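You operate a simulated robot arm through the tools that you are given. There is no shell and no other tool. Be economical: measure what you need, move in short steps, check, and stop when the job is done.

The job below is to be done with a simulated robot arm. You get a single attempt, and the scene is never put back.

## Task
Stand the white housing in the black nest, fit the insert that the card names, and tray it.
Fine: the housing ends in the blue tray with the insert home in its socket. Set down upright: white housing.

It is judged by the outcome, as a careful person would: the job done as asked, and still so three seconds after it is handed in. It fails if anything else is knocked over, pushed out of place, dropped, spilled or broken.

## Robot
A 6-joint arm with a two-finger parallel gripper, fixed in place. Base frame: the origin is at the foot of the arm, x ahead of it, y to its left, z up; the work surface is at about z = 850. Lengths are in mm, angles in degrees, forces in N, time in s.
With the tool pointing down near the work surface it reaches from about 260 to 680 mm from the base axis. Its first joint turns from -66.0 to 66.0 degrees. Payload 2.9 kg.
The TCP is the grasp point between the finger pads, 30 mm short of the fingertips. In the tool frame z runs along the fingers and y along their closing line. The gripper opens to 110 mm. The fingers are 20 mm wide and 10 mm thick; the gripper's body (48 by 112 mm) begins 55 mm behind the TCP.
Orientation is that of the tool frame in the base frame, as a unit quaternion [w, x, y, z]. With the fingers straight down and closing along the base's y, the tool's x points along the base's -x, its y along +y and its z along -z.

## Interface
- The arm moves only by the tool drive_tool. Its argument "motion" is a list of rows, each an object (a shift or turn left out is 0, a gripper value left out holds the last) with "xyz": the shift along the base's x, y, z in mm, a list of three; "delta_rot": the turn, a rotation vector about the base's x, y, z in degrees, a list of three; "jaw": the finger opening in mm, from 0 to 110. In form: [{"xyz": [x, y, z], "delta_rot": [ax, ay, az], "jaw": jaw}, ...]. A call has 1 to 12 rows; each row is the pose to reach, as a shift and turn from the pose commanded when the call began. Rows are played at 5 a second. More than 50 mm and 8.6 degrees between two rows, or a gripper value outside its range, and nothing of the call is played. A pose out of reach is approached as far as the arm can. The call stops where the force on the tool passes 40 N (or 10 N more than at its start, if that is more) or the arm is blocked; 0.2 s more then pass. The fingers move at their own pace (about 108 mm/s each) and stop on an object; they squeeze with about 44 N. The grip force told is the motor's: it shows also when the fingers shut on nothing. Time passes only in rows, and 0.2 s behind the last, so rows that repeat a pose let the fingers close. It gives the time, the measured TCP pose, the force on the tool (base axes), the opening and the grip force at its end, in the units of the frame above (readings bear some noise), with the torque about the TCP (base axes, N m) and any sound that the robot's microphone picked up, and new pictures: "pictures" is both (left out), scene, wrist or none.
- Cameras (640 x 400 px; columns grow to the right, rows downward): "scene" is fixed at [69.1, 417.6, 1401.7]; the picture's right is [-0.84, -0.55, 0.00], its down [-0.26, 0.40, -0.88] and it looks along [0.48, -0.73, -0.48] (base axes); focal length 315 px, centre (320, 200). "wrist" rides on the gripper at [72, 17, -103] in the tool frame; the picture's right is [-0.23, 0.97, 0.00], its down [-0.76, -0.18, -0.62] and it looks along [-0.61, -0.14, 0.78] (tool axes); focal length 222 px, centre (320, 200). There is no depth. A picture from a camera that has moved, and an enlarged one, comes with that camera's place and axes in the base frame and with its lens. The place of the scene camera against the robot may be out by one fixed shift of up to 12 mm in any direction.
- close_up(camera, box): a new picture of the part [left, top, right, bottom] of that camera's present view, enlarged. It takes no simulated time.
- job_done(): hands the job in; it is judged then, once.

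Work in short steps. Places have to be worked out from the pictures, the camera data and where the tool is seen: move nearer, look again, correct. Check each grasp and each placing, and mend what went wrong. You have 120 turns and 200 pictures in all, those below and enlarged ones among them. Open the gripper and draw the arm clear of the work before you hand the job in, unless the task says otherwise; then end with one line.

The tools are called after "Call:" as a command line: name --argument value ..., lists and objects as JSON in quotes. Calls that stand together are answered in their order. drive_tool: Moves the arm, as the interface text tells. Its arguments: {"type":"object","properties":{"motion":{"type":"array","items":{"type":"object","properties":{"xyz":{"type":"array","items":{"type":"number"}},"delta_rot":{"type":"array","items":{"type":"number"}},"jaw":{"type":"number"}}}},"pictures":{"type":"string","enum":["both","scene","wrist","none"]}},"required":["motion"]} The other tools are called the same way: close_up (camera, box) takes an enlarged picture of a part of a camera's view; job_done () hands the job in.

At the start:

```text
t: 0.0
ee_pos: [425.0, -51.9, 1169.1]
orientation: [0.0, -0.001, 1.0, 0.0]
force: [1.0, -0.4, 0.4]
torque: [0.01, -0.02, 0.02]
gripper_width: 110.1
gripper_force: 0.2
```

scene: 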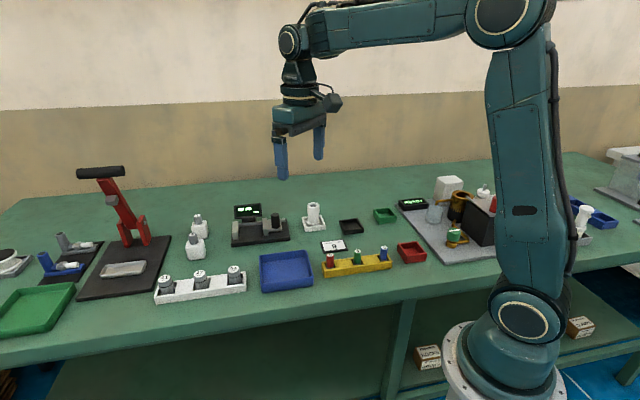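
wrist: 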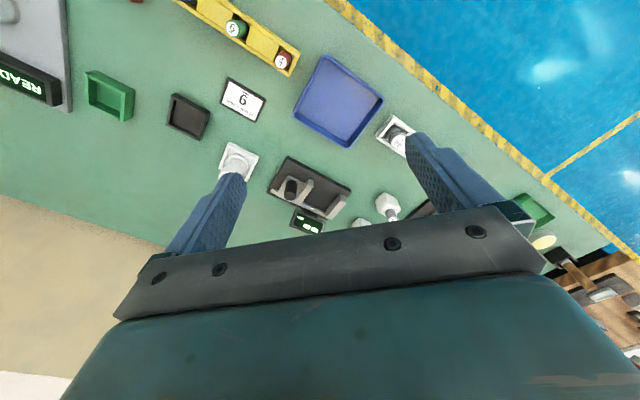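

I start by enlarging the key areas of the scene to identify the housing, nest, card and inserts.

Call:
close_up --camera "scene" --box '[300, 190, 440, 280]'

Call:
close_up --camera "scene" --box '[150, 190, 310, 305]'

Call:
close_up --camera "wrist" --box '[170, 0, 330, 110]'

```text
4.44 times, centred on (370, 235) of scene
camera zoom: at [69.1, 417.6, 1401.7], right [-0.84, -0.55, 0.0], down [-0.26, 0.4, -0.88], along [0.48, -0.73, -0.48], focal length 1401 px, centre (98, 44)
```

zoom: 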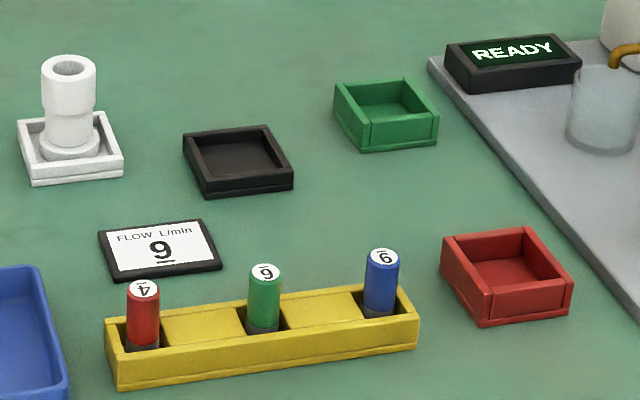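

```text
3.48 times, centred on (230, 248) of scene
camera zoom: at [69.1, 417.6, 1401.7], right [-0.84, -0.55, 0.0], down [-0.26, 0.4, -0.88], along [0.48, -0.73, -0.48], focal length 1096 px, centre (633, 35)
```

zoom: 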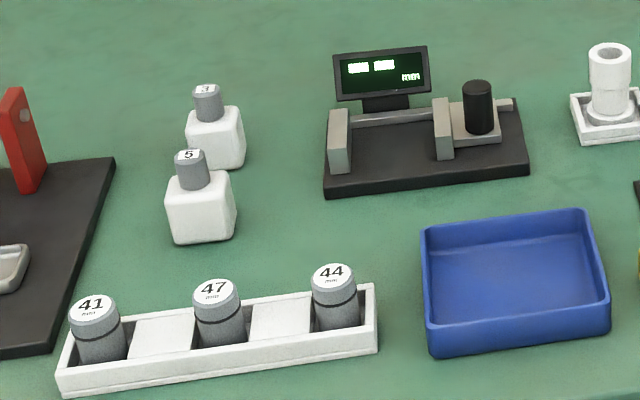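

```text
3.64 times, centred on (250, 55) of wrist
camera zoom: at [352.6, -35.6, 1273.9], right [0.23, 0.97, 0.0], down [0.76, -0.18, 0.62], along [0.61, -0.14, -0.78], focal length 808 px, centre (574, 727)
```

zoom: 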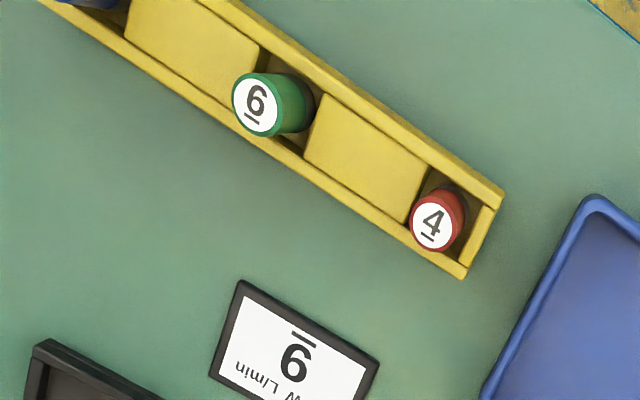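

The card reads 9 (underlined). I need to tell 6 from 9 on the inserts by their bars.

Call:
close_up --camera "scene" --box '[346, 240, 394, 270]'

Call:
close_up --camera "wrist" --box '[220, 10, 268, 40]'

Call:
close_up --camera "scene" --box '[300, 195, 372, 240]'

Call:
close_up --camera "scene" --box '[390, 165, 620, 285]'

```text
13.33 times, centred on (370, 255) of scene
camera zoom: at [69.1, 417.6, 1401.7], right [-0.84, -0.55, 0.0], down [-0.26, 0.4, -0.88], along [0.48, -0.73, -0.48], focal length 4203 px, centre (-347, -533)
```

zoom: 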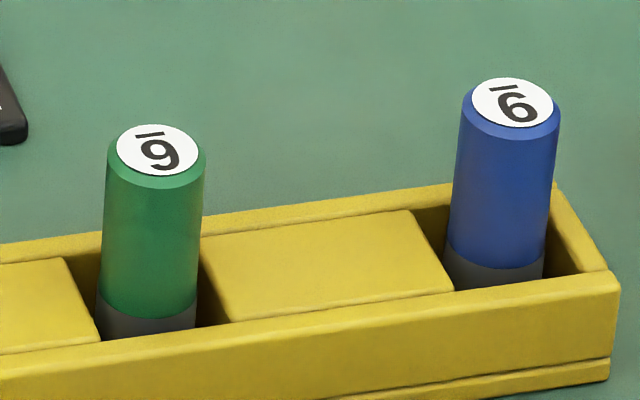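

```text
13.33 times, centred on (244, 25) of wrist
camera zoom: at [352.6, -35.6, 1273.9], right [0.23, 0.97, 0.0], down [0.76, -0.18, 0.62], along [0.61, -0.14, -0.78], focal length 2962 px, centre (1333, 2533)
```

zoom: 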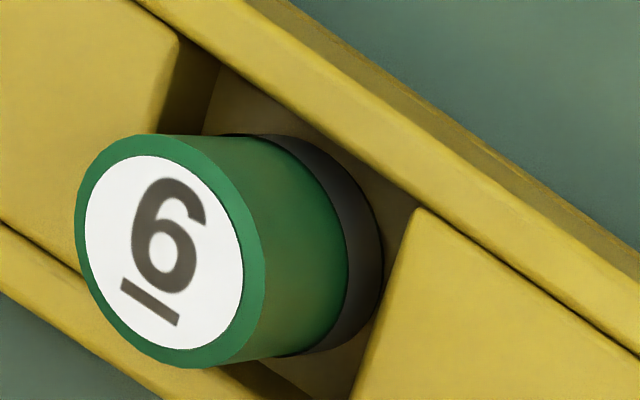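

```text
8.89 times, centred on (336, 218) of scene
camera zoom: at [69.1, 417.6, 1401.7], right [-0.84, -0.55, 0.0], down [-0.26, 0.4, -0.88], along [0.48, -0.73, -0.48], focal length 2802 px, centre (178, 44)
```

zoom: 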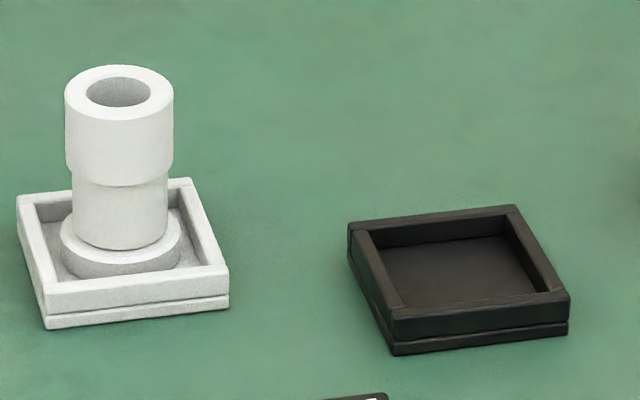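

```text
2.78 times, centred on (505, 225) of scene
camera zoom: at [69.1, 417.6, 1401.7], right [-0.84, -0.55, 0.0], down [-0.26, 0.4, -0.88], along [0.48, -0.73, -0.48], focal length 877 px, centre (-195, 130)
```

zoom: 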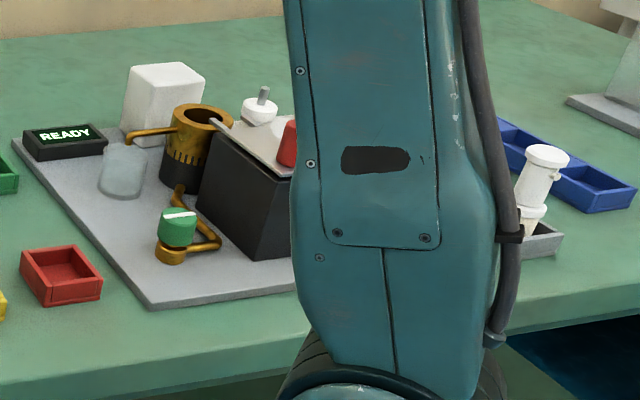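

Green is 6 (bar below), blue is 9. So I want the blue insert. I'll move the wrist camera over the housing/nest/rack area for better measurements.

Call:
drive_tool --motion '[{"xyz": [-16, -31, -20]}, {"xyz": [-32, -63, -40]}, {"xyz": [-48, -94, -60]}, {"xyz": [-64, -125, -80]}, {"xyz": [-80, -157, -100]}, {"xyz": [-95, -188, -119]}, {"xyz": [-95, -188, -119]}]' --pictures "both"

```text
t: 1.6
ee_pos: [330.6, -243.1, 1049.1]
orientation: [0.0, 0.0, 1.0, 0.0]
force: [0.1, -1.2, -0.1]
torque: [-0.01, 0.0, -0.01]
gripper_width: 110.1
gripper_force: 0.1
camera wrist: at [257.9, -225.5, 1154.3], right [0.23, 0.97, 0.0], down [0.76, -0.18, 0.62], along [0.61, -0.14, -0.78], focal length 222 px, centre (320, 200)
```

scene: 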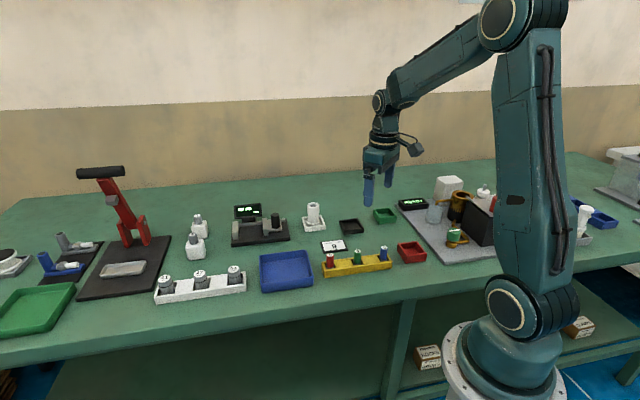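
wrist: 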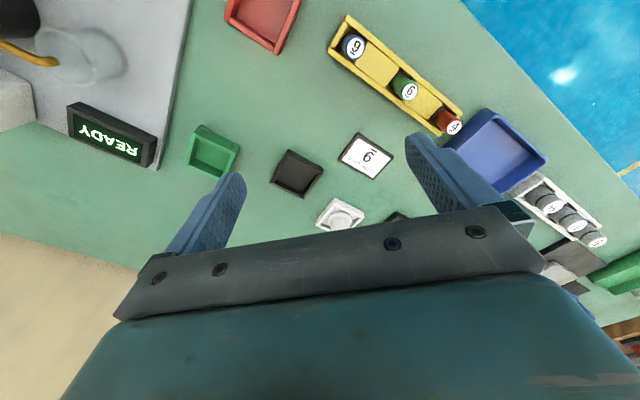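

Wrist view gives nest ≈ (430,-300), blue insert ≈ (282,-198); the housing is hidden by the gripper. Move over it to see it.

Call:
drive_tool --motion '[{"xyz": [45, 0, -5]}, {"xyz": [90, 0, -10]}, {"xyz": [135, 0, -15]}, {"xyz": [170, 0, -20]}, {"xyz": [170, 0, -20]}]' --pictures "both"

Call:
close_up --camera "wrist" --box '[160, 0, 480, 200]'

```text
t: 2.8
ee_pos: [500.9, -241.4, 1032.0]
orientation: [0.0, -0.001, 1.0, 0.001]
force: [-0.6, 0.5, -0.1]
torque: [0.02, -0.01, 0.01]
gripper_width: 110.0
gripper_force: 0.1
camera wrist: at [428.2, -224.6, 1136.3], right [0.23, 0.97, 0.0], down [0.76, -0.18, 0.62], along [0.61, -0.14, -0.78], focal length 222 px, centre (320, 200)
```

scene: 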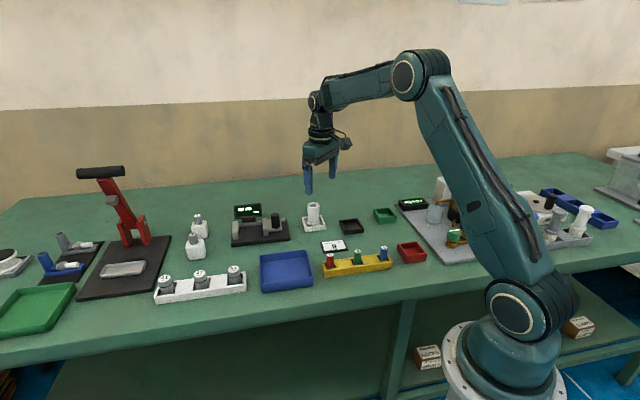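
wrist: 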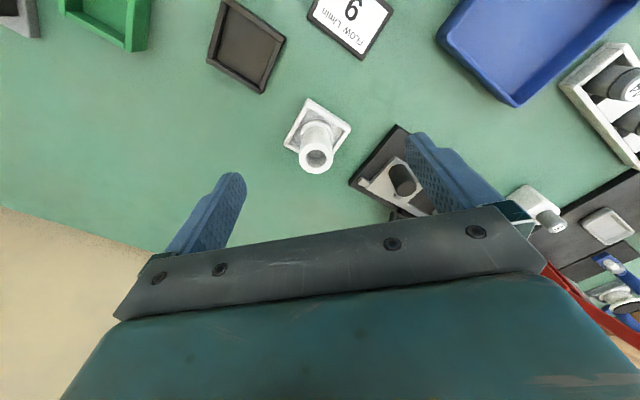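

```text
2.00 times, centred on (320, 100) of wrist
camera zoom: at [428.2, -224.6, 1136.3], right [0.23, 0.97, 0.0], down [0.76, -0.18, 0.62], along [0.61, -0.14, -0.78], focal length 444 px, centre (320, 400)
```

zoom: 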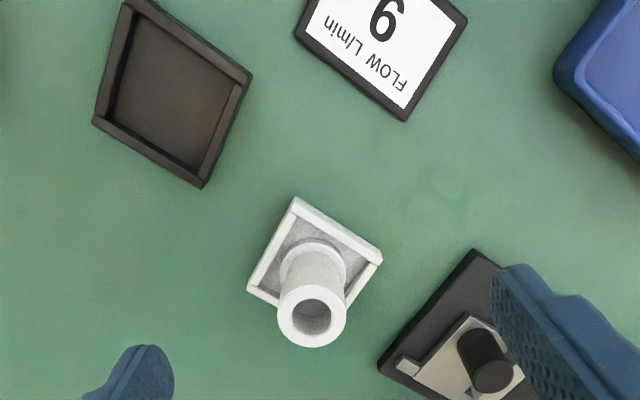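

Housing ≈ (539,-254), top ≈ z 920. I'll come in above it with a narrower opening and check the alignment.

Call:
drive_tool --motion '[{"xyz": [38, -12, -15], "jaw": 66}, {"xyz": [38, -12, -50], "jaw": 66}, {"xyz": [38, -12, -72], "jaw": 66}, {"xyz": [38, -12, -72], "jaw": 66}]' --pictures "both"

Call:
close_up --camera "wrist" --box '[200, 60, 440, 210]'

Call:
close_up --camera "scene" --box '[270, 160, 366, 240]'

```text
t: 3.8
ee_pos: [539.8, -253.0, 958.8]
orientation: [0.001, 0.0, 1.0, 0.0]
force: [0.2, -0.9, 0.0]
torque: [-0.01, 0.01, 0.03]
gripper_width: 66.2
gripper_force: 0.1
camera wrist: at [467.8, -235.8, 1062.9], right [0.23, 0.97, 0.0], down [0.76, -0.18, 0.62], along [0.61, -0.14, -0.78], focal length 222 px, centre (320, 200)
```

scene: 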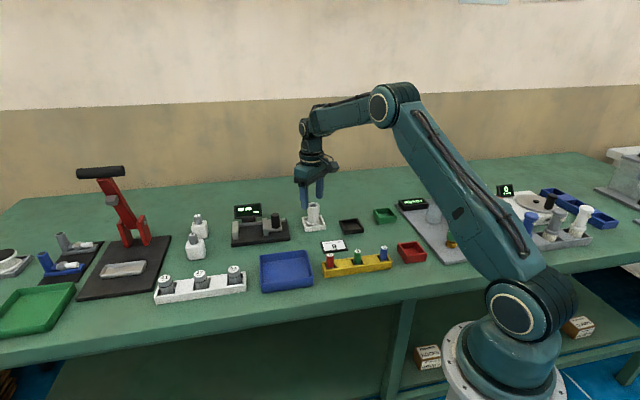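
wrist: 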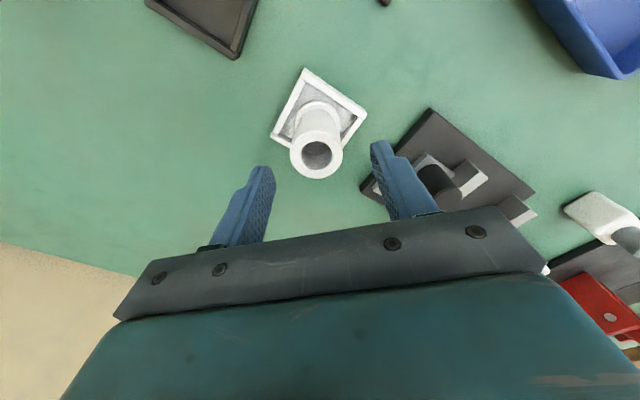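

```text
2.67 times, centred on (320, 135) of wrist
camera zoom: at [467.8, -235.8, 1062.9], right [0.23, 0.97, 0.0], down [0.76, -0.18, 0.62], along [0.61, -0.14, -0.78], focal length 592 px, centre (320, 373)
```

zoom: 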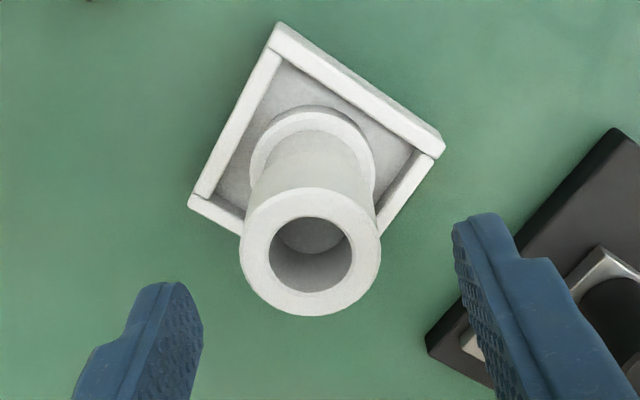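

```text
5.00 times, centred on (318, 200) of scene
camera zoom: at [69.1, 417.6, 1401.7], right [-0.84, -0.55, 0.0], down [-0.26, 0.4, -0.88], along [0.48, -0.73, -0.48], focal length 1576 px, centre (330, 200)
```

zoom: 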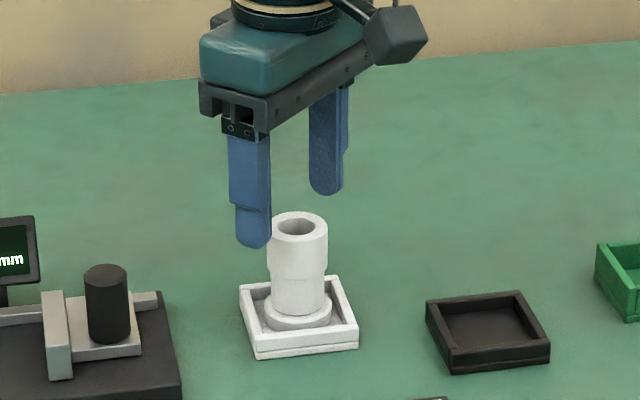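

Housing is centred between the fingers at ≈(540,-254.5), top ≈ 918–920. Descend so the TCP is at z≈904 on the collar and close.

Call:
drive_tool --motion '[{"xyz": [0, -1.5, -28]}, {"xyz": [0, -1.5, -54]}, {"xyz": [0, -1.5, -54]}, {"xyz": [0, -1.5, -54], "jaw": 30}, {"xyz": [0, -1.5, -54], "jaw": 30}, {"xyz": [0, -1.5, -54], "jaw": 30}]' --pictures "both"

Call:
close_up --camera "scene" --box '[270, 160, 366, 240]'

```text
t: 5.2
ee_pos: [539.3, -253.7, 904.0]
orientation: [0.0, 0.0, 1.0, 0.0]
force: [0.6, -0.6, 0.5]
torque: [0.04, -0.04, -0.01]
gripper_width: 36.4
gripper_force: 43.7
camera wrist: at [466.8, -237.0, 1009.1], right [0.23, 0.97, 0.0], down [0.76, -0.18, 0.62], along [0.61, -0.14, -0.78], focal length 222 px, centre (320, 200)
```

scene: 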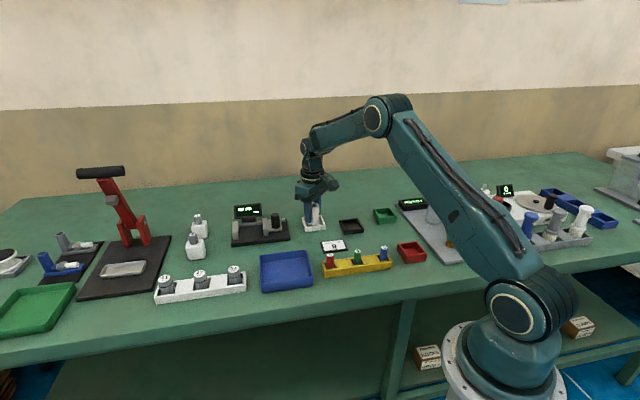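
wrist: 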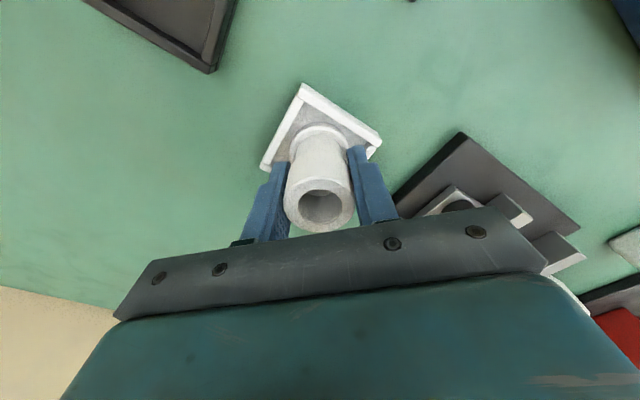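

```text
5.00 times, centred on (318, 200) of scene
camera zoom: at [69.1, 417.6, 1401.7], right [-0.84, -0.55, 0.0], down [-0.26, 0.4, -0.88], along [0.48, -0.73, -0.48], focal length 1576 px, centre (330, 200)
```

zoom: 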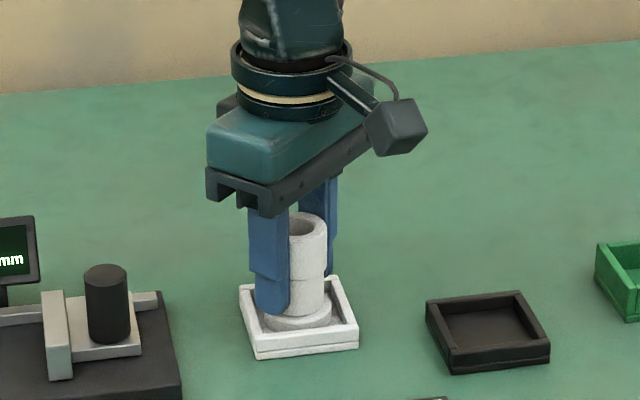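

Grasp is solid (36.4 mm, 43.7 N). Lift it clear and move beside the nest to look at it.

Call:
drive_tool --motion '[{"xyz": [0, 0, 25]}, {"xyz": [0, 0, 50]}, {"xyz": [0, 0, 66]}, {"xyz": [-38, -22, 66]}, {"xyz": [-75, -48, 66]}, {"xyz": [-75, -48, 66]}]' --pictures "both"

Call:
close_up --camera "wrist" --box '[200, 20, 440, 170]'

Call:
close_up --camera "scene" --box '[290, 160, 386, 240]'

```text
t: 6.6
ee_pos: [461.4, -300.8, 970.8]
orientation: [0.0, 0.001, 1.0, 0.0]
force: [1.0, -0.3, -1.2]
torque: [0.01, -0.03, 0.02]
gripper_width: 36.7
gripper_force: 44.0
camera wrist: at [389.8, -284.6, 1075.3], right [0.23, 0.97, 0.0], down [0.76, -0.18, 0.62], along [0.61, -0.14, -0.78], focal length 222 px, centre (320, 200)
```

scene: 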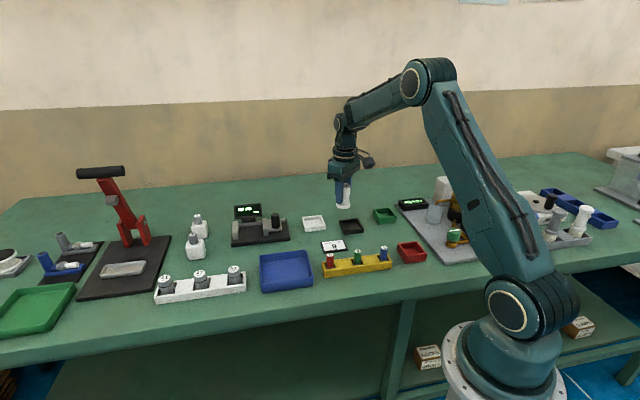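
wrist: 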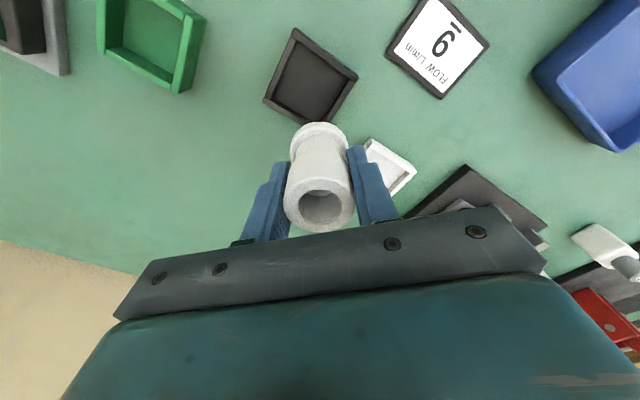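

```text
2.67 times, centred on (320, 95) of wrist
camera zoom: at [389.8, -284.6, 1075.3], right [0.23, 0.97, 0.0], down [0.76, -0.18, 0.62], along [0.61, -0.14, -0.78], focal length 592 px, centre (320, 480)
```

zoom: 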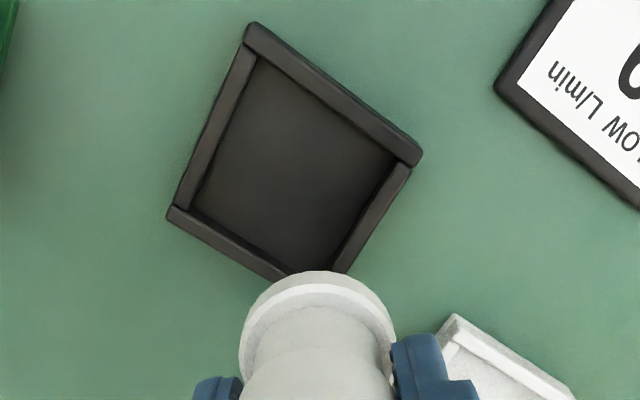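

```text
5.00 times, centred on (338, 200) of scene
camera zoom: at [69.1, 417.6, 1401.7], right [-0.84, -0.55, 0.0], down [-0.26, 0.4, -0.88], along [0.48, -0.73, -0.48], focal length 1576 px, centre (230, 200)
```

zoom: 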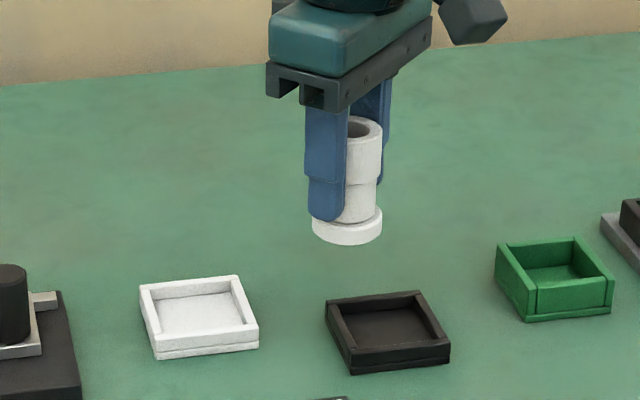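

Nest ≈ (432,-303); same tilt as the white one. Move above it and descend partially, then check the alignment.

Call:
drive_tool --motion '[{"xyz": [-30, -2, 0]}, {"xyz": [-30, -2, -20]}, {"xyz": [-30, -2, -40]}, {"xyz": [-30, -2, -40]}]' --pictures "wrist"

Call:
close_up --camera "wrist" --box '[240, 70, 400, 170]'

Call:
close_up --camera "scene" --box '[302, 180, 398, 240]'

```text
t: 7.6
ee_pos: [433.7, -302.8, 929.9]
orientation: [0.0, 0.0, 1.0, 0.0]
force: [-0.2, -0.6, -1.6]
torque: [-0.02, 0.03, -0.02]
gripper_width: 36.3
gripper_force: 44.5
camera wrist: at [361.4, -286.7, 1034.5], right [0.23, 0.97, 0.0], down [0.76, -0.18, 0.62], along [0.61, -0.14, -0.78], focal length 222 px, centre (320, 200)
```

wrist: 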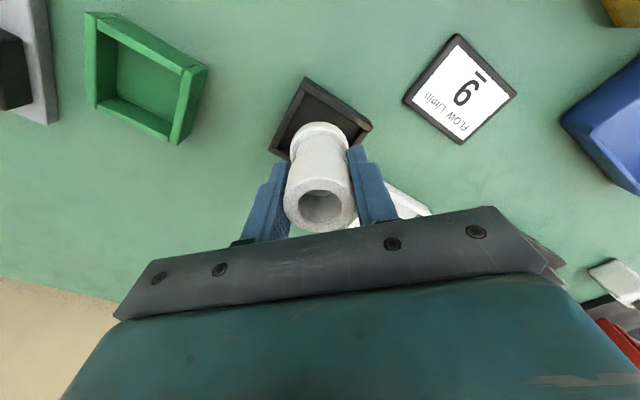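

```text
4.00 times, centred on (320, 120) of wrist
camera zoom: at [361.4, -286.7, 1034.5], right [0.23, 0.97, 0.0], down [0.76, -0.18, 0.62], along [0.61, -0.14, -0.78], focal length 888 px, centre (320, 520)
```

zoom: 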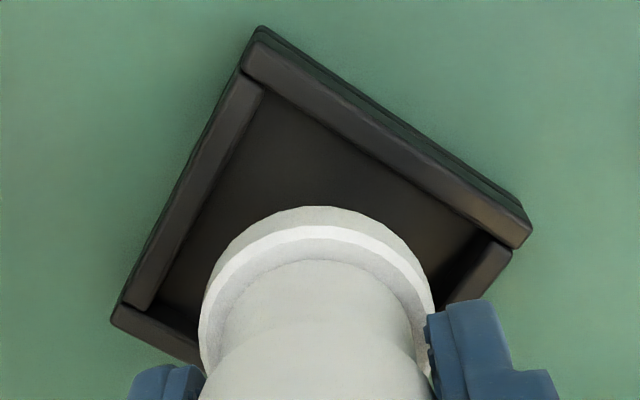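

```text
6.67 times, centred on (350, 210) of scene
camera zoom: at [69.1, 417.6, 1401.7], right [-0.84, -0.55, 0.0], down [-0.26, 0.4, -0.88], along [0.48, -0.73, -0.48], focal length 2102 px, centre (120, 133)
```

zoom: 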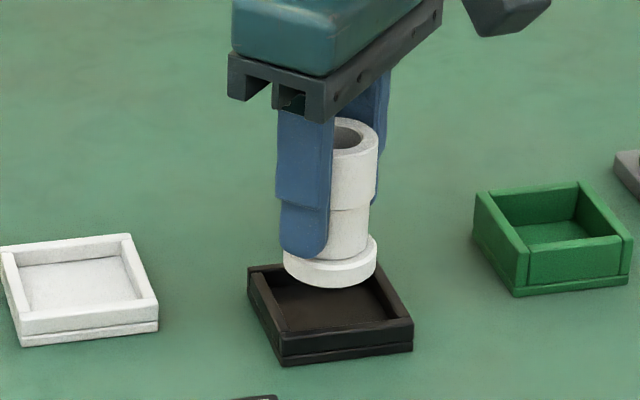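

Nest centre re-measured ≈ (432.6–433.4,-302.7), matching the TCP. Lower to the pick height.

Call:
drive_tool --motion '[{"xyz": [0, 0.5, -12]}, {"xyz": [0, 0.5, -20]}, {"xyz": [0, 0.5, -24]}, {"xyz": [0, 0.5, -25]}, {"xyz": [0, 0.5, -25]}]' --pictures "wrist"

Call:
close_up --camera "wrist" --box '[240, 70, 400, 170]'

Call:
close_up --camera "scene" --box '[302, 180, 398, 240]'

```text
t: 8.8
ee_pos: [432.1, -302.1, 905.6]
orientation: [0.0, 0.0, 1.0, 0.0]
force: [-0.5, 0.3, -2.8]
torque: [0.0, -0.02, -0.02]
gripper_width: 36.7
gripper_force: 44.3
camera wrist: at [360.3, -286.5, 1009.9], right [0.23, 0.97, 0.0], down [0.76, -0.18, 0.62], along [0.61, -0.14, -0.78], focal length 222 px, centre (320, 200)
```

wrist: 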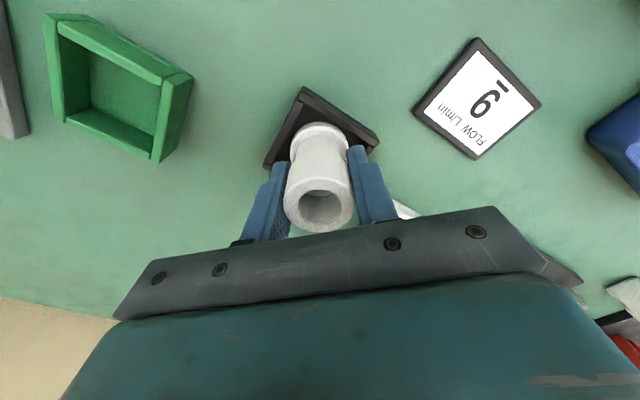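

```text
4.00 times, centred on (320, 120) of wrist
camera zoom: at [360.3, -286.5, 1009.9], right [0.23, 0.97, 0.0], down [0.76, -0.18, 0.62], along [0.61, -0.14, -0.78], focal length 888 px, centre (320, 520)
```

zoom: 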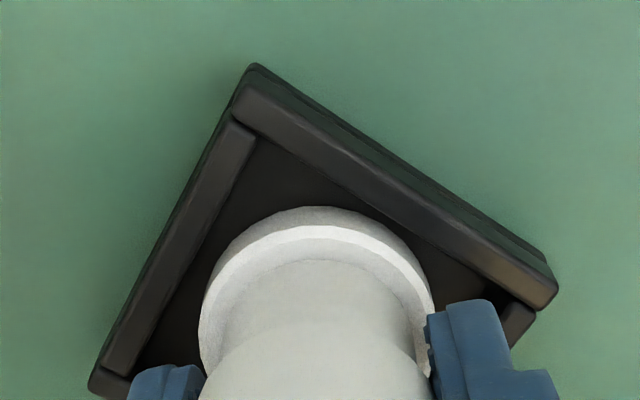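

```text
6.67 times, centred on (350, 210) of scene
camera zoom: at [69.1, 417.6, 1401.7], right [-0.84, -0.55, 0.0], down [-0.26, 0.4, -0.88], along [0.48, -0.73, -0.48], focal length 2102 px, centre (120, 133)
```

zoom: 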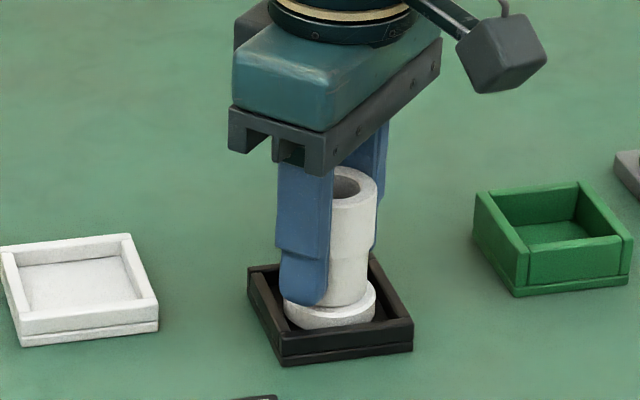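

Nearly seated and clear of the walls; lower a touch more until contact shows.

Call:
drive_tool --motion '[{"xyz": [0, 0, -0.7]}, {"xyz": [0, 0, -1.2]}, {"xyz": [0, 0, -1.2]}]' --pictures "none"

```text
t: 9.6
ee_pos: [432.8, -303.5, 904.1]
orientation: [0.0, 0.001, 1.0, 0.0]
force: [0.4, 2.5, 3.6]
torque: [0.14, 0.04, 0.0]
gripper_width: 36.3
gripper_force: 43.8
```

Contact felt (Fz rose by ~6 N): seated. Open, raise, and look.

Call:
drive_tool --motion '[{"xyz": [0, 0, 0], "jaw": 60}, {"xyz": [0, 0, 0], "jaw": 60}, {"xyz": [0, 0, 30], "jaw": 60}, {"xyz": [0, 0, 65], "jaw": 60}, {"xyz": [0, 0, 90], "jaw": 60}, {"xyz": [0, 0, 90], "jaw": 60}]' --pictures "both"

Call:
close_up --camera "wrist" --box '[200, 20, 440, 170]'

Call:
close_up --camera "scene" --box '[302, 180, 398, 240]'

```text
t: 11.0
ee_pos: [432.2, -303.5, 995.0]
orientation: [-0.001, 0.0, 1.0, -0.001]
force: [0.7, 0.1, 0.4]
torque: [-0.01, 0.0, -0.01]
gripper_width: 60.1
gripper_force: 0.0
camera wrist: at [360.4, -287.4, 1099.9], right [0.23, 0.97, 0.0], down [0.76, -0.18, 0.62], along [0.61, -0.14, -0.78], focal length 222 px, centre (320, 200)
```

scene: 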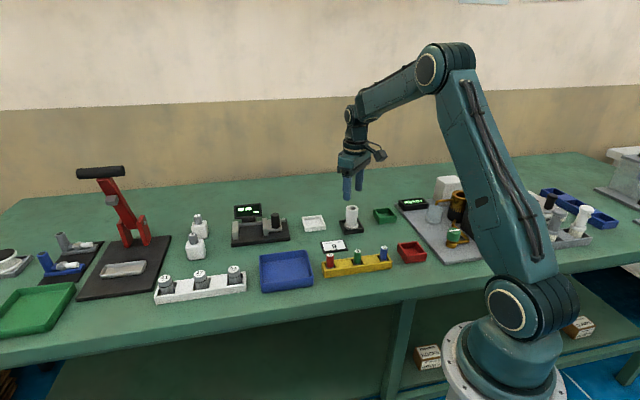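
wrist: 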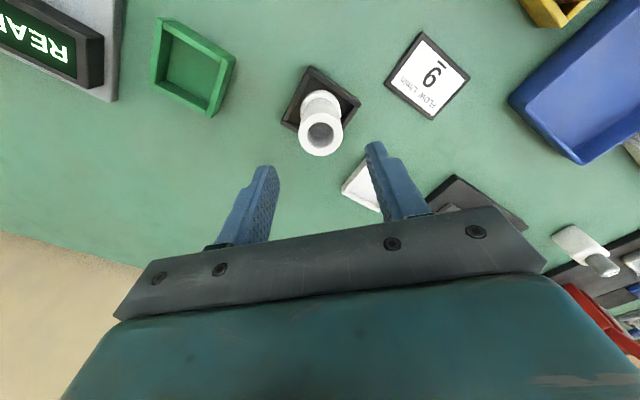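

```text
2.67 times, centred on (320, 95) of wrist
camera zoom: at [360.4, -287.4, 1099.9], right [0.23, 0.97, 0.0], down [0.76, -0.18, 0.62], along [0.61, -0.14, -0.78], focal length 592 px, centre (320, 480)
```

zoom: 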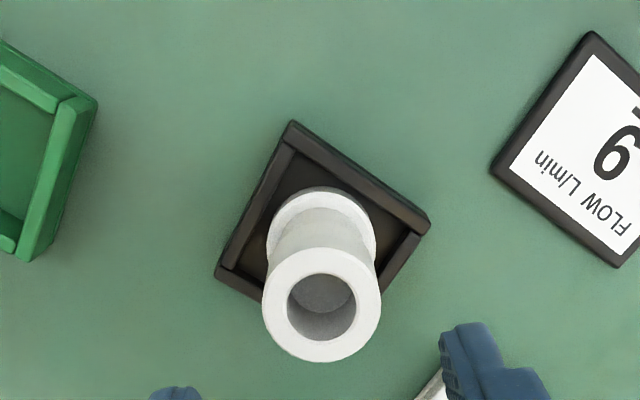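

```text
6.67 times, centred on (350, 210) of scene
camera zoom: at [69.1, 417.6, 1401.7], right [-0.84, -0.55, 0.0], down [-0.26, 0.4, -0.88], along [0.48, -0.73, -0.48], focal length 2102 px, centre (120, 133)
```

zoom: 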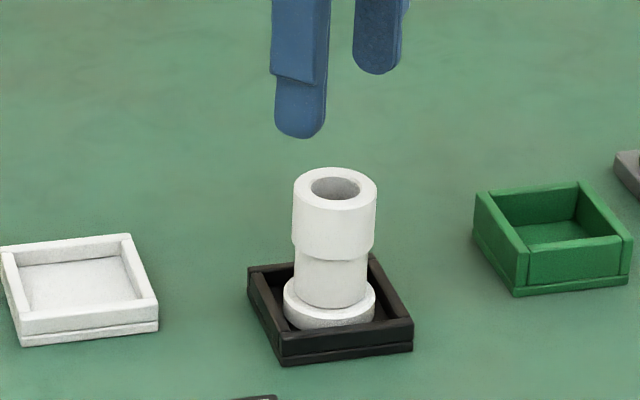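

Housing stands upright in the nest at (433,-303). Now move over the blue insert at ≈ (282,-198).

Call:
drive_tool --motion '[{"xyz": [-38, 26, 0], "jaw": 44}, {"xyz": [-76, 52, 0], "jaw": 44}, {"xyz": [-114, 79, 0], "jaw": 44}, {"xyz": [-151, 105, 0], "jaw": 44}, {"xyz": [-151, 105, 0], "jaw": 44}]' --pictures "both"

Call:
close_up --camera "wrist" --box '[200, 40, 440, 190]'

```text
t: 12.2
ee_pos: [281.8, -200.5, 994.7]
orientation: [0.0, 0.001, 1.0, 0.0]
force: [0.0, 1.0, -0.1]
torque: [0.0, 0.0, 0.01]
gripper_width: 44.0
gripper_force: 0.1
camera wrist: at [209.6, -183.2, 1098.2], right [0.23, 0.97, 0.0], down [0.76, -0.18, 0.62], along [0.61, -0.14, -0.78], focal length 222 px, centre (320, 200)
```

scene: 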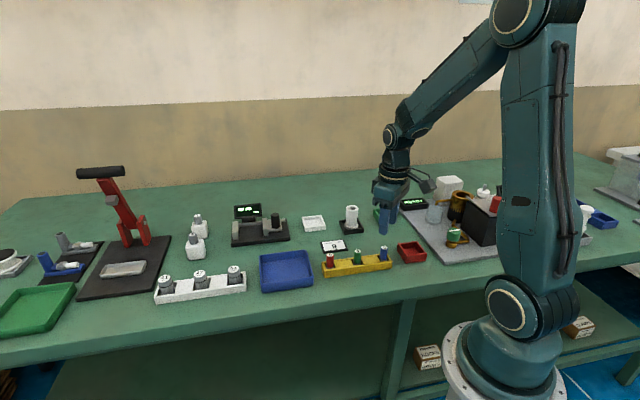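
wrist: 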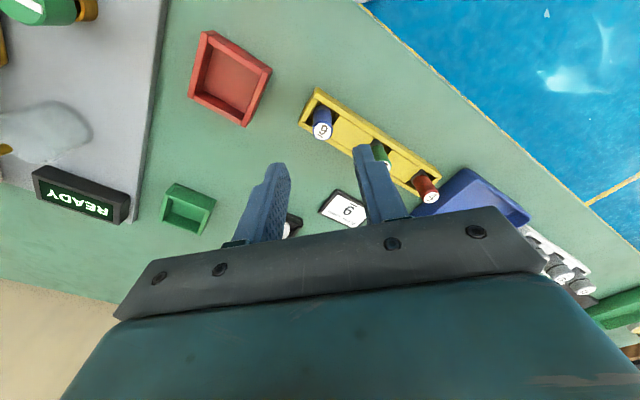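

```text
2.67 times, centred on (320, 115) of wrist
camera zoom: at [209.6, -183.2, 1098.2], right [0.23, 0.97, 0.0], down [0.76, -0.18, 0.62], along [0.61, -0.14, -0.78], focal length 592 px, centre (320, 427)
```

zoom: 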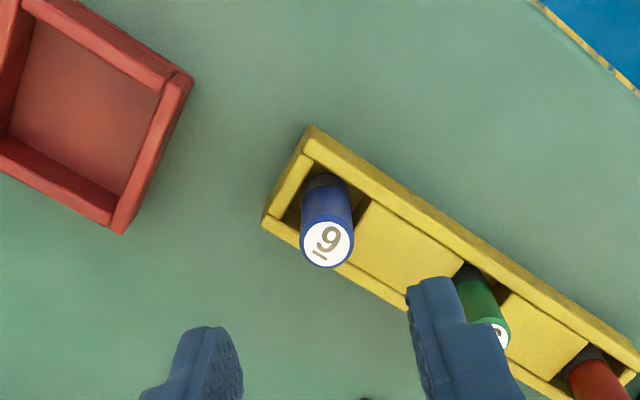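

Blue shows 9 with the bar under it — confirmed. It lies about (+4,+2.5) from the TCP; shift and descend to just above it.

Call:
drive_tool --motion '[{"xyz": [3.5, 2, -15]}, {"xyz": [3.5, 2, -40]}, {"xyz": [3.5, 2, -47]}, {"xyz": [3.5, 2, -47]}]' --pictures "wrist"

Call:
close_up --camera "wrist" --box '[240, 70, 400, 170]'

Call:
close_up --camera "scene" --box '[340, 210, 420, 280]'

```text
t: 13.2
ee_pos: [284.0, -196.0, 946.2]
orientation: [0.0, 0.0, 1.0, 0.0]
force: [0.4, -0.4, -0.3]
torque: [-0.03, 0.01, -0.02]
gripper_width: 44.1
gripper_force: 0.0
camera wrist: at [213.0, -179.9, 1051.2], right [0.23, 0.97, 0.0], down [0.76, -0.18, 0.62], along [0.61, -0.14, -0.78], focal length 222 px, centre (320, 200)
```

wrist: 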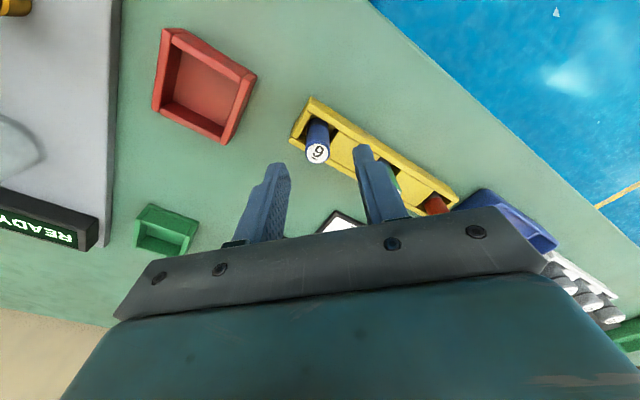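

```text
4.00 times, centred on (320, 120) of wrist
camera zoom: at [213.0, -179.9, 1051.2], right [0.23, 0.97, 0.0], down [0.76, -0.18, 0.62], along [0.61, -0.14, -0.78], focal length 888 px, centre (320, 520)
```

zoom: 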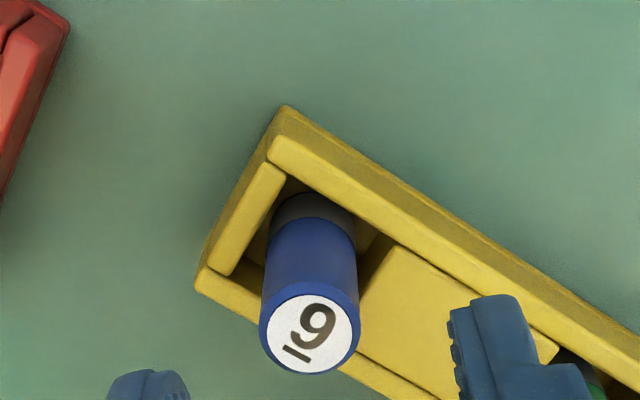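

```text
5.71 times, centred on (380, 245) of scene
camera zoom: at [69.1, 417.6, 1401.7], right [-0.84, -0.55, 0.0], down [-0.26, 0.4, -0.88], along [0.48, -0.73, -0.48], focal length 1801 px, centre (-23, -57)
```

zoom: 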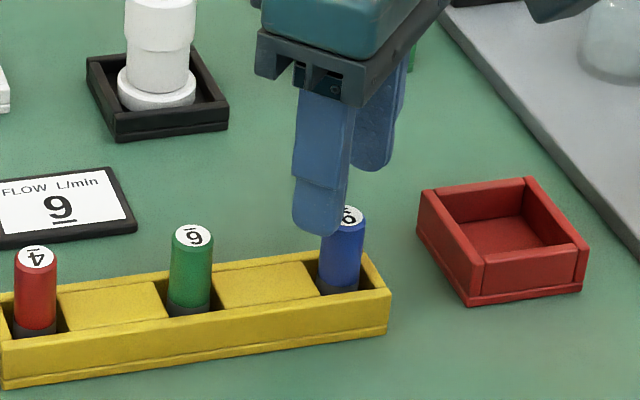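

I'll double-check the digit at high zoom before gripping.

Call:
close_up --camera "wrist" --box '[300, 138, 336, 168]'

```text
13.33 times, centred on (318, 153) of wrist
camera zoom: at [213.0, -179.9, 1051.2], right [0.23, 0.97, 0.0], down [0.76, -0.18, 0.62], along [0.61, -0.14, -0.78], focal length 2962 px, centre (347, 827)
```

zoom: 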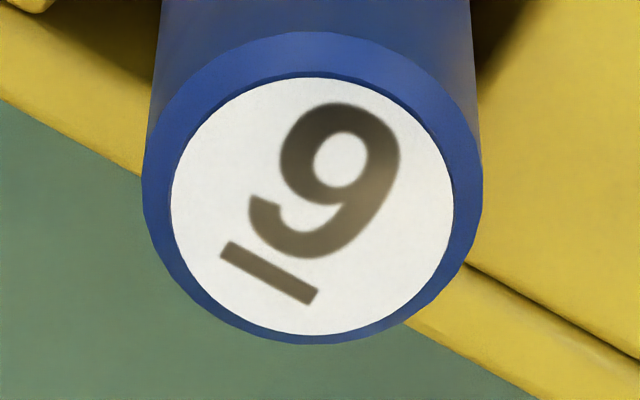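

It is 9. Shift slightly in y, descend so the fingertips hold the upper ~18 mm, and close.

Call:
drive_tool --motion '[{"xyz": [0.5, -1.3, -20]}, {"xyz": [0.5, -1.3, -33]}, {"xyz": [0.5, -1.3, -33]}, {"xyz": [0.5, -1.3, -33], "jaw": 12}, {"xyz": [0.5, -1.3, -33], "jaw": 12}, {"xyz": [0.5, -1.3, -33], "jaw": 12}]' --pictures "wrist"

Call:
close_up --camera "wrist" --box '[240, 90, 400, 190]'

Call:
close_up --camera "scene" --box '[340, 210, 420, 280]'

```text
t: 14.6
ee_pos: [285.4, -197.7, 914.1]
orientation: [0.0, 0.0, 1.0, 0.0]
force: [0.4, 0.4, 0.4]
torque: [-0.03, 0.0, -0.01]
gripper_width: 16.1
gripper_force: 44.0
camera wrist: at [212.9, -180.6, 1018.7], right [0.23, 0.97, 0.0], down [0.76, -0.18, 0.62], along [0.61, -0.14, -0.78], focal length 222 px, centre (320, 200)
```

wrist: 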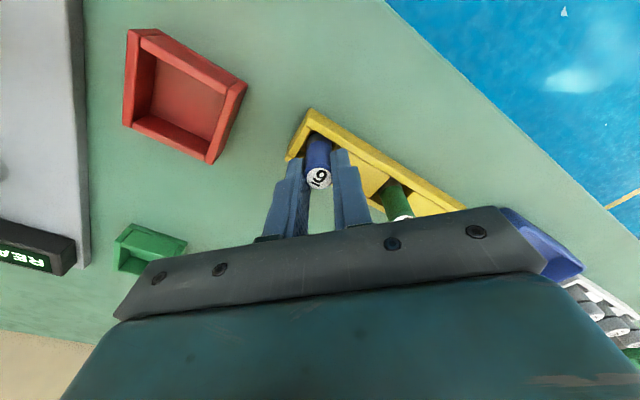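

```text
4.00 times, centred on (320, 140) of wrist
camera zoom: at [212.9, -180.6, 1018.7], right [0.23, 0.97, 0.0], down [0.76, -0.18, 0.62], along [0.61, -0.14, -0.78], focal length 888 px, centre (320, 440)
```

zoom: 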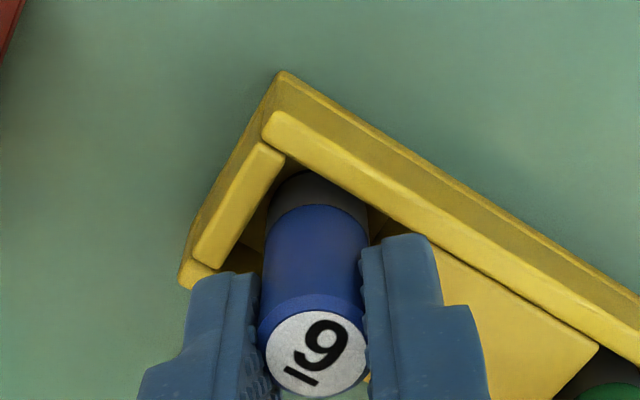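

```text
5.71 times, centred on (380, 245) of scene
camera zoom: at [69.1, 417.6, 1401.7], right [-0.84, -0.55, 0.0], down [-0.26, 0.4, -0.88], along [0.48, -0.73, -0.48], focal length 1801 px, centre (-23, -57)
```

zoom: 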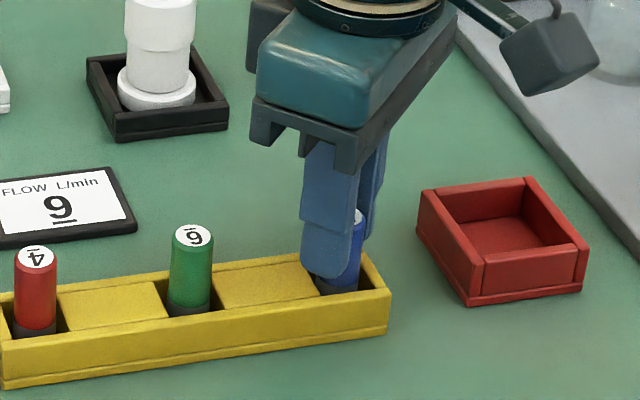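

Gripped (16 mm, 44 N). Lift straight up and inspect how it sits in the fingers.

Call:
drive_tool --motion '[{"xyz": [0, 0, 20]}, {"xyz": [0, 0, 45]}, {"xyz": [0, 0, 80]}, {"xyz": [0, 0, 80]}]' --pictures "wrist"

Call:
close_up --camera "wrist" --box '[240, 90, 400, 190]'

Call:
close_up --camera "scene" --box '[340, 190, 420, 260]'

```text
t: 15.6
ee_pos: [286.5, -196.5, 993.6]
orientation: [0.0, 0.0, 1.0, 0.0]
force: [0.6, -0.1, -0.2]
torque: [-0.01, -0.04, -0.01]
gripper_width: 16.1
gripper_force: 43.5
camera wrist: at [214.3, -179.3, 1097.8], right [0.23, 0.97, 0.0], down [0.76, -0.18, 0.62], along [0.61, -0.14, -0.78], focal length 222 px, centre (320, 200)
```

wrist: 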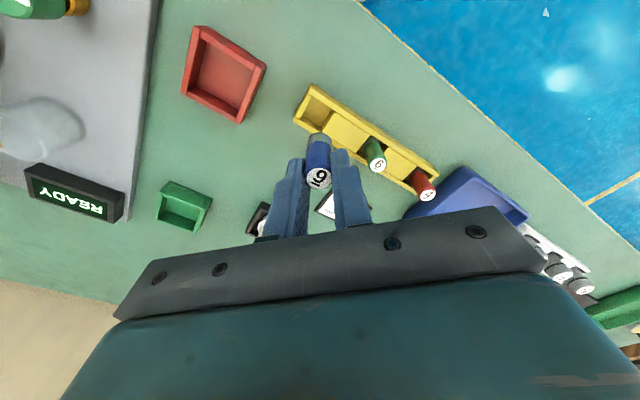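

```text
4.00 times, centred on (320, 140) of wrist
camera zoom: at [214.3, -179.3, 1097.8], right [0.23, 0.97, 0.0], down [0.76, -0.18, 0.62], along [0.61, -0.14, -0.78], focal length 888 px, centre (320, 440)
```

zoom: 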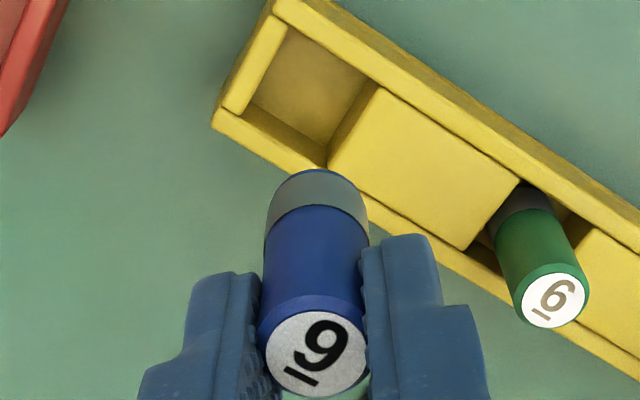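

```text
5.71 times, centred on (380, 225) of scene
camera zoom: at [69.1, 417.6, 1401.7], right [-0.84, -0.55, 0.0], down [-0.26, 0.4, -0.88], along [0.48, -0.73, -0.48], focal length 1801 px, centre (-23, 57)
```

zoom: 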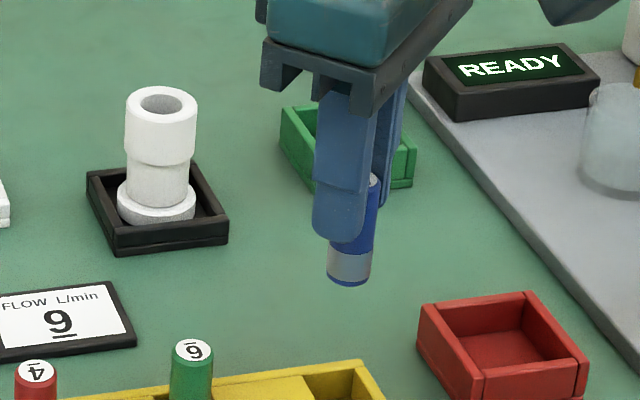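

Insert held straight, bottom ~58 mm below the TCP. Carry it above the housing with clearance and look.

Call:
drive_tool --motion '[{"xyz": [0, 0, 12]}, {"xyz": [35, -25, 12]}, {"xyz": [72, -52, 12]}, {"xyz": [110, -79, 12]}, {"xyz": [147, -105.7, 12]}, {"xyz": [147, -105.7, 12]}, {"xyz": [147, -105.7, 3]}, {"xyz": [147, -105.7, 3]}]' --pictures "wrist"

Call:
close_up --camera "wrist" --box '[240, 90, 400, 190]'

Call:
close_up --camera "scene" --box '[310, 170, 390, 240]'

```text
t: 17.4
ee_pos: [433.1, -302.6, 995.7]
orientation: [0.0, 0.0, 1.0, 0.0]
force: [-0.3, 0.0, 0.5]
torque: [-0.01, 0.01, 0.0]
gripper_width: 16.0
gripper_force: 44.0
camera wrist: at [360.3, -286.1, 1100.5], right [0.23, 0.97, 0.0], down [0.76, -0.18, 0.62], along [0.61, -0.14, -0.78], focal length 222 px, centre (320, 200)
```

wrist: 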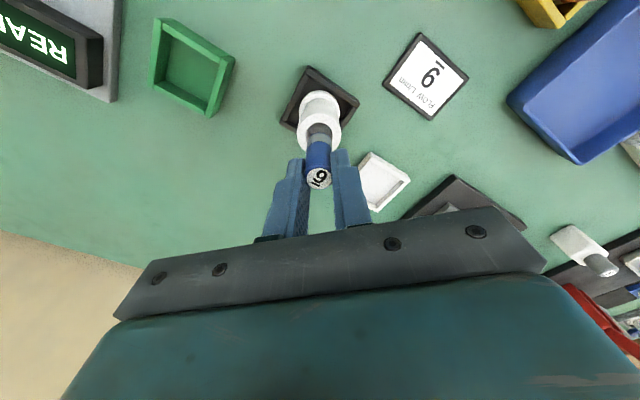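

```text
4.00 times, centred on (320, 140) of wrist
camera zoom: at [360.3, -286.1, 1100.5], right [0.23, 0.97, 0.0], down [0.76, -0.18, 0.62], along [0.61, -0.14, -0.78], focal length 888 px, centre (320, 440)
```

zoom: 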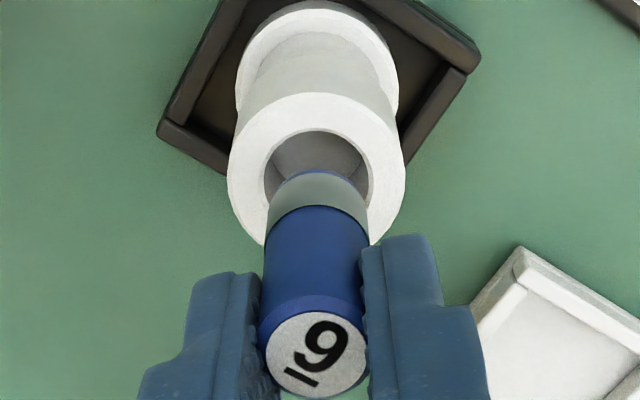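

```text
5.71 times, centred on (350, 205) of scene
camera zoom: at [69.1, 417.6, 1401.7], right [-0.84, -0.55, 0.0], down [-0.26, 0.4, -0.88], along [0.48, -0.73, -0.48], focal length 1801 px, centre (149, 171)
```

zoom: 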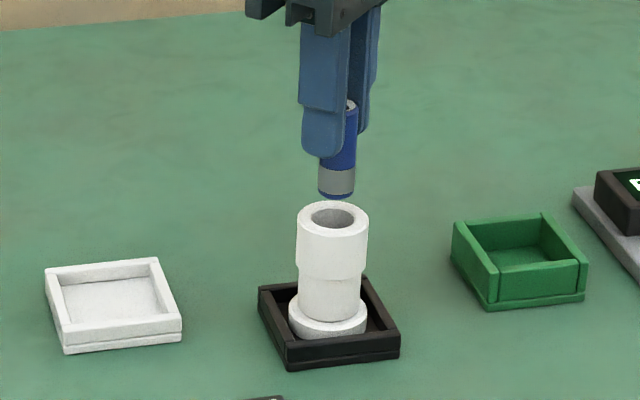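

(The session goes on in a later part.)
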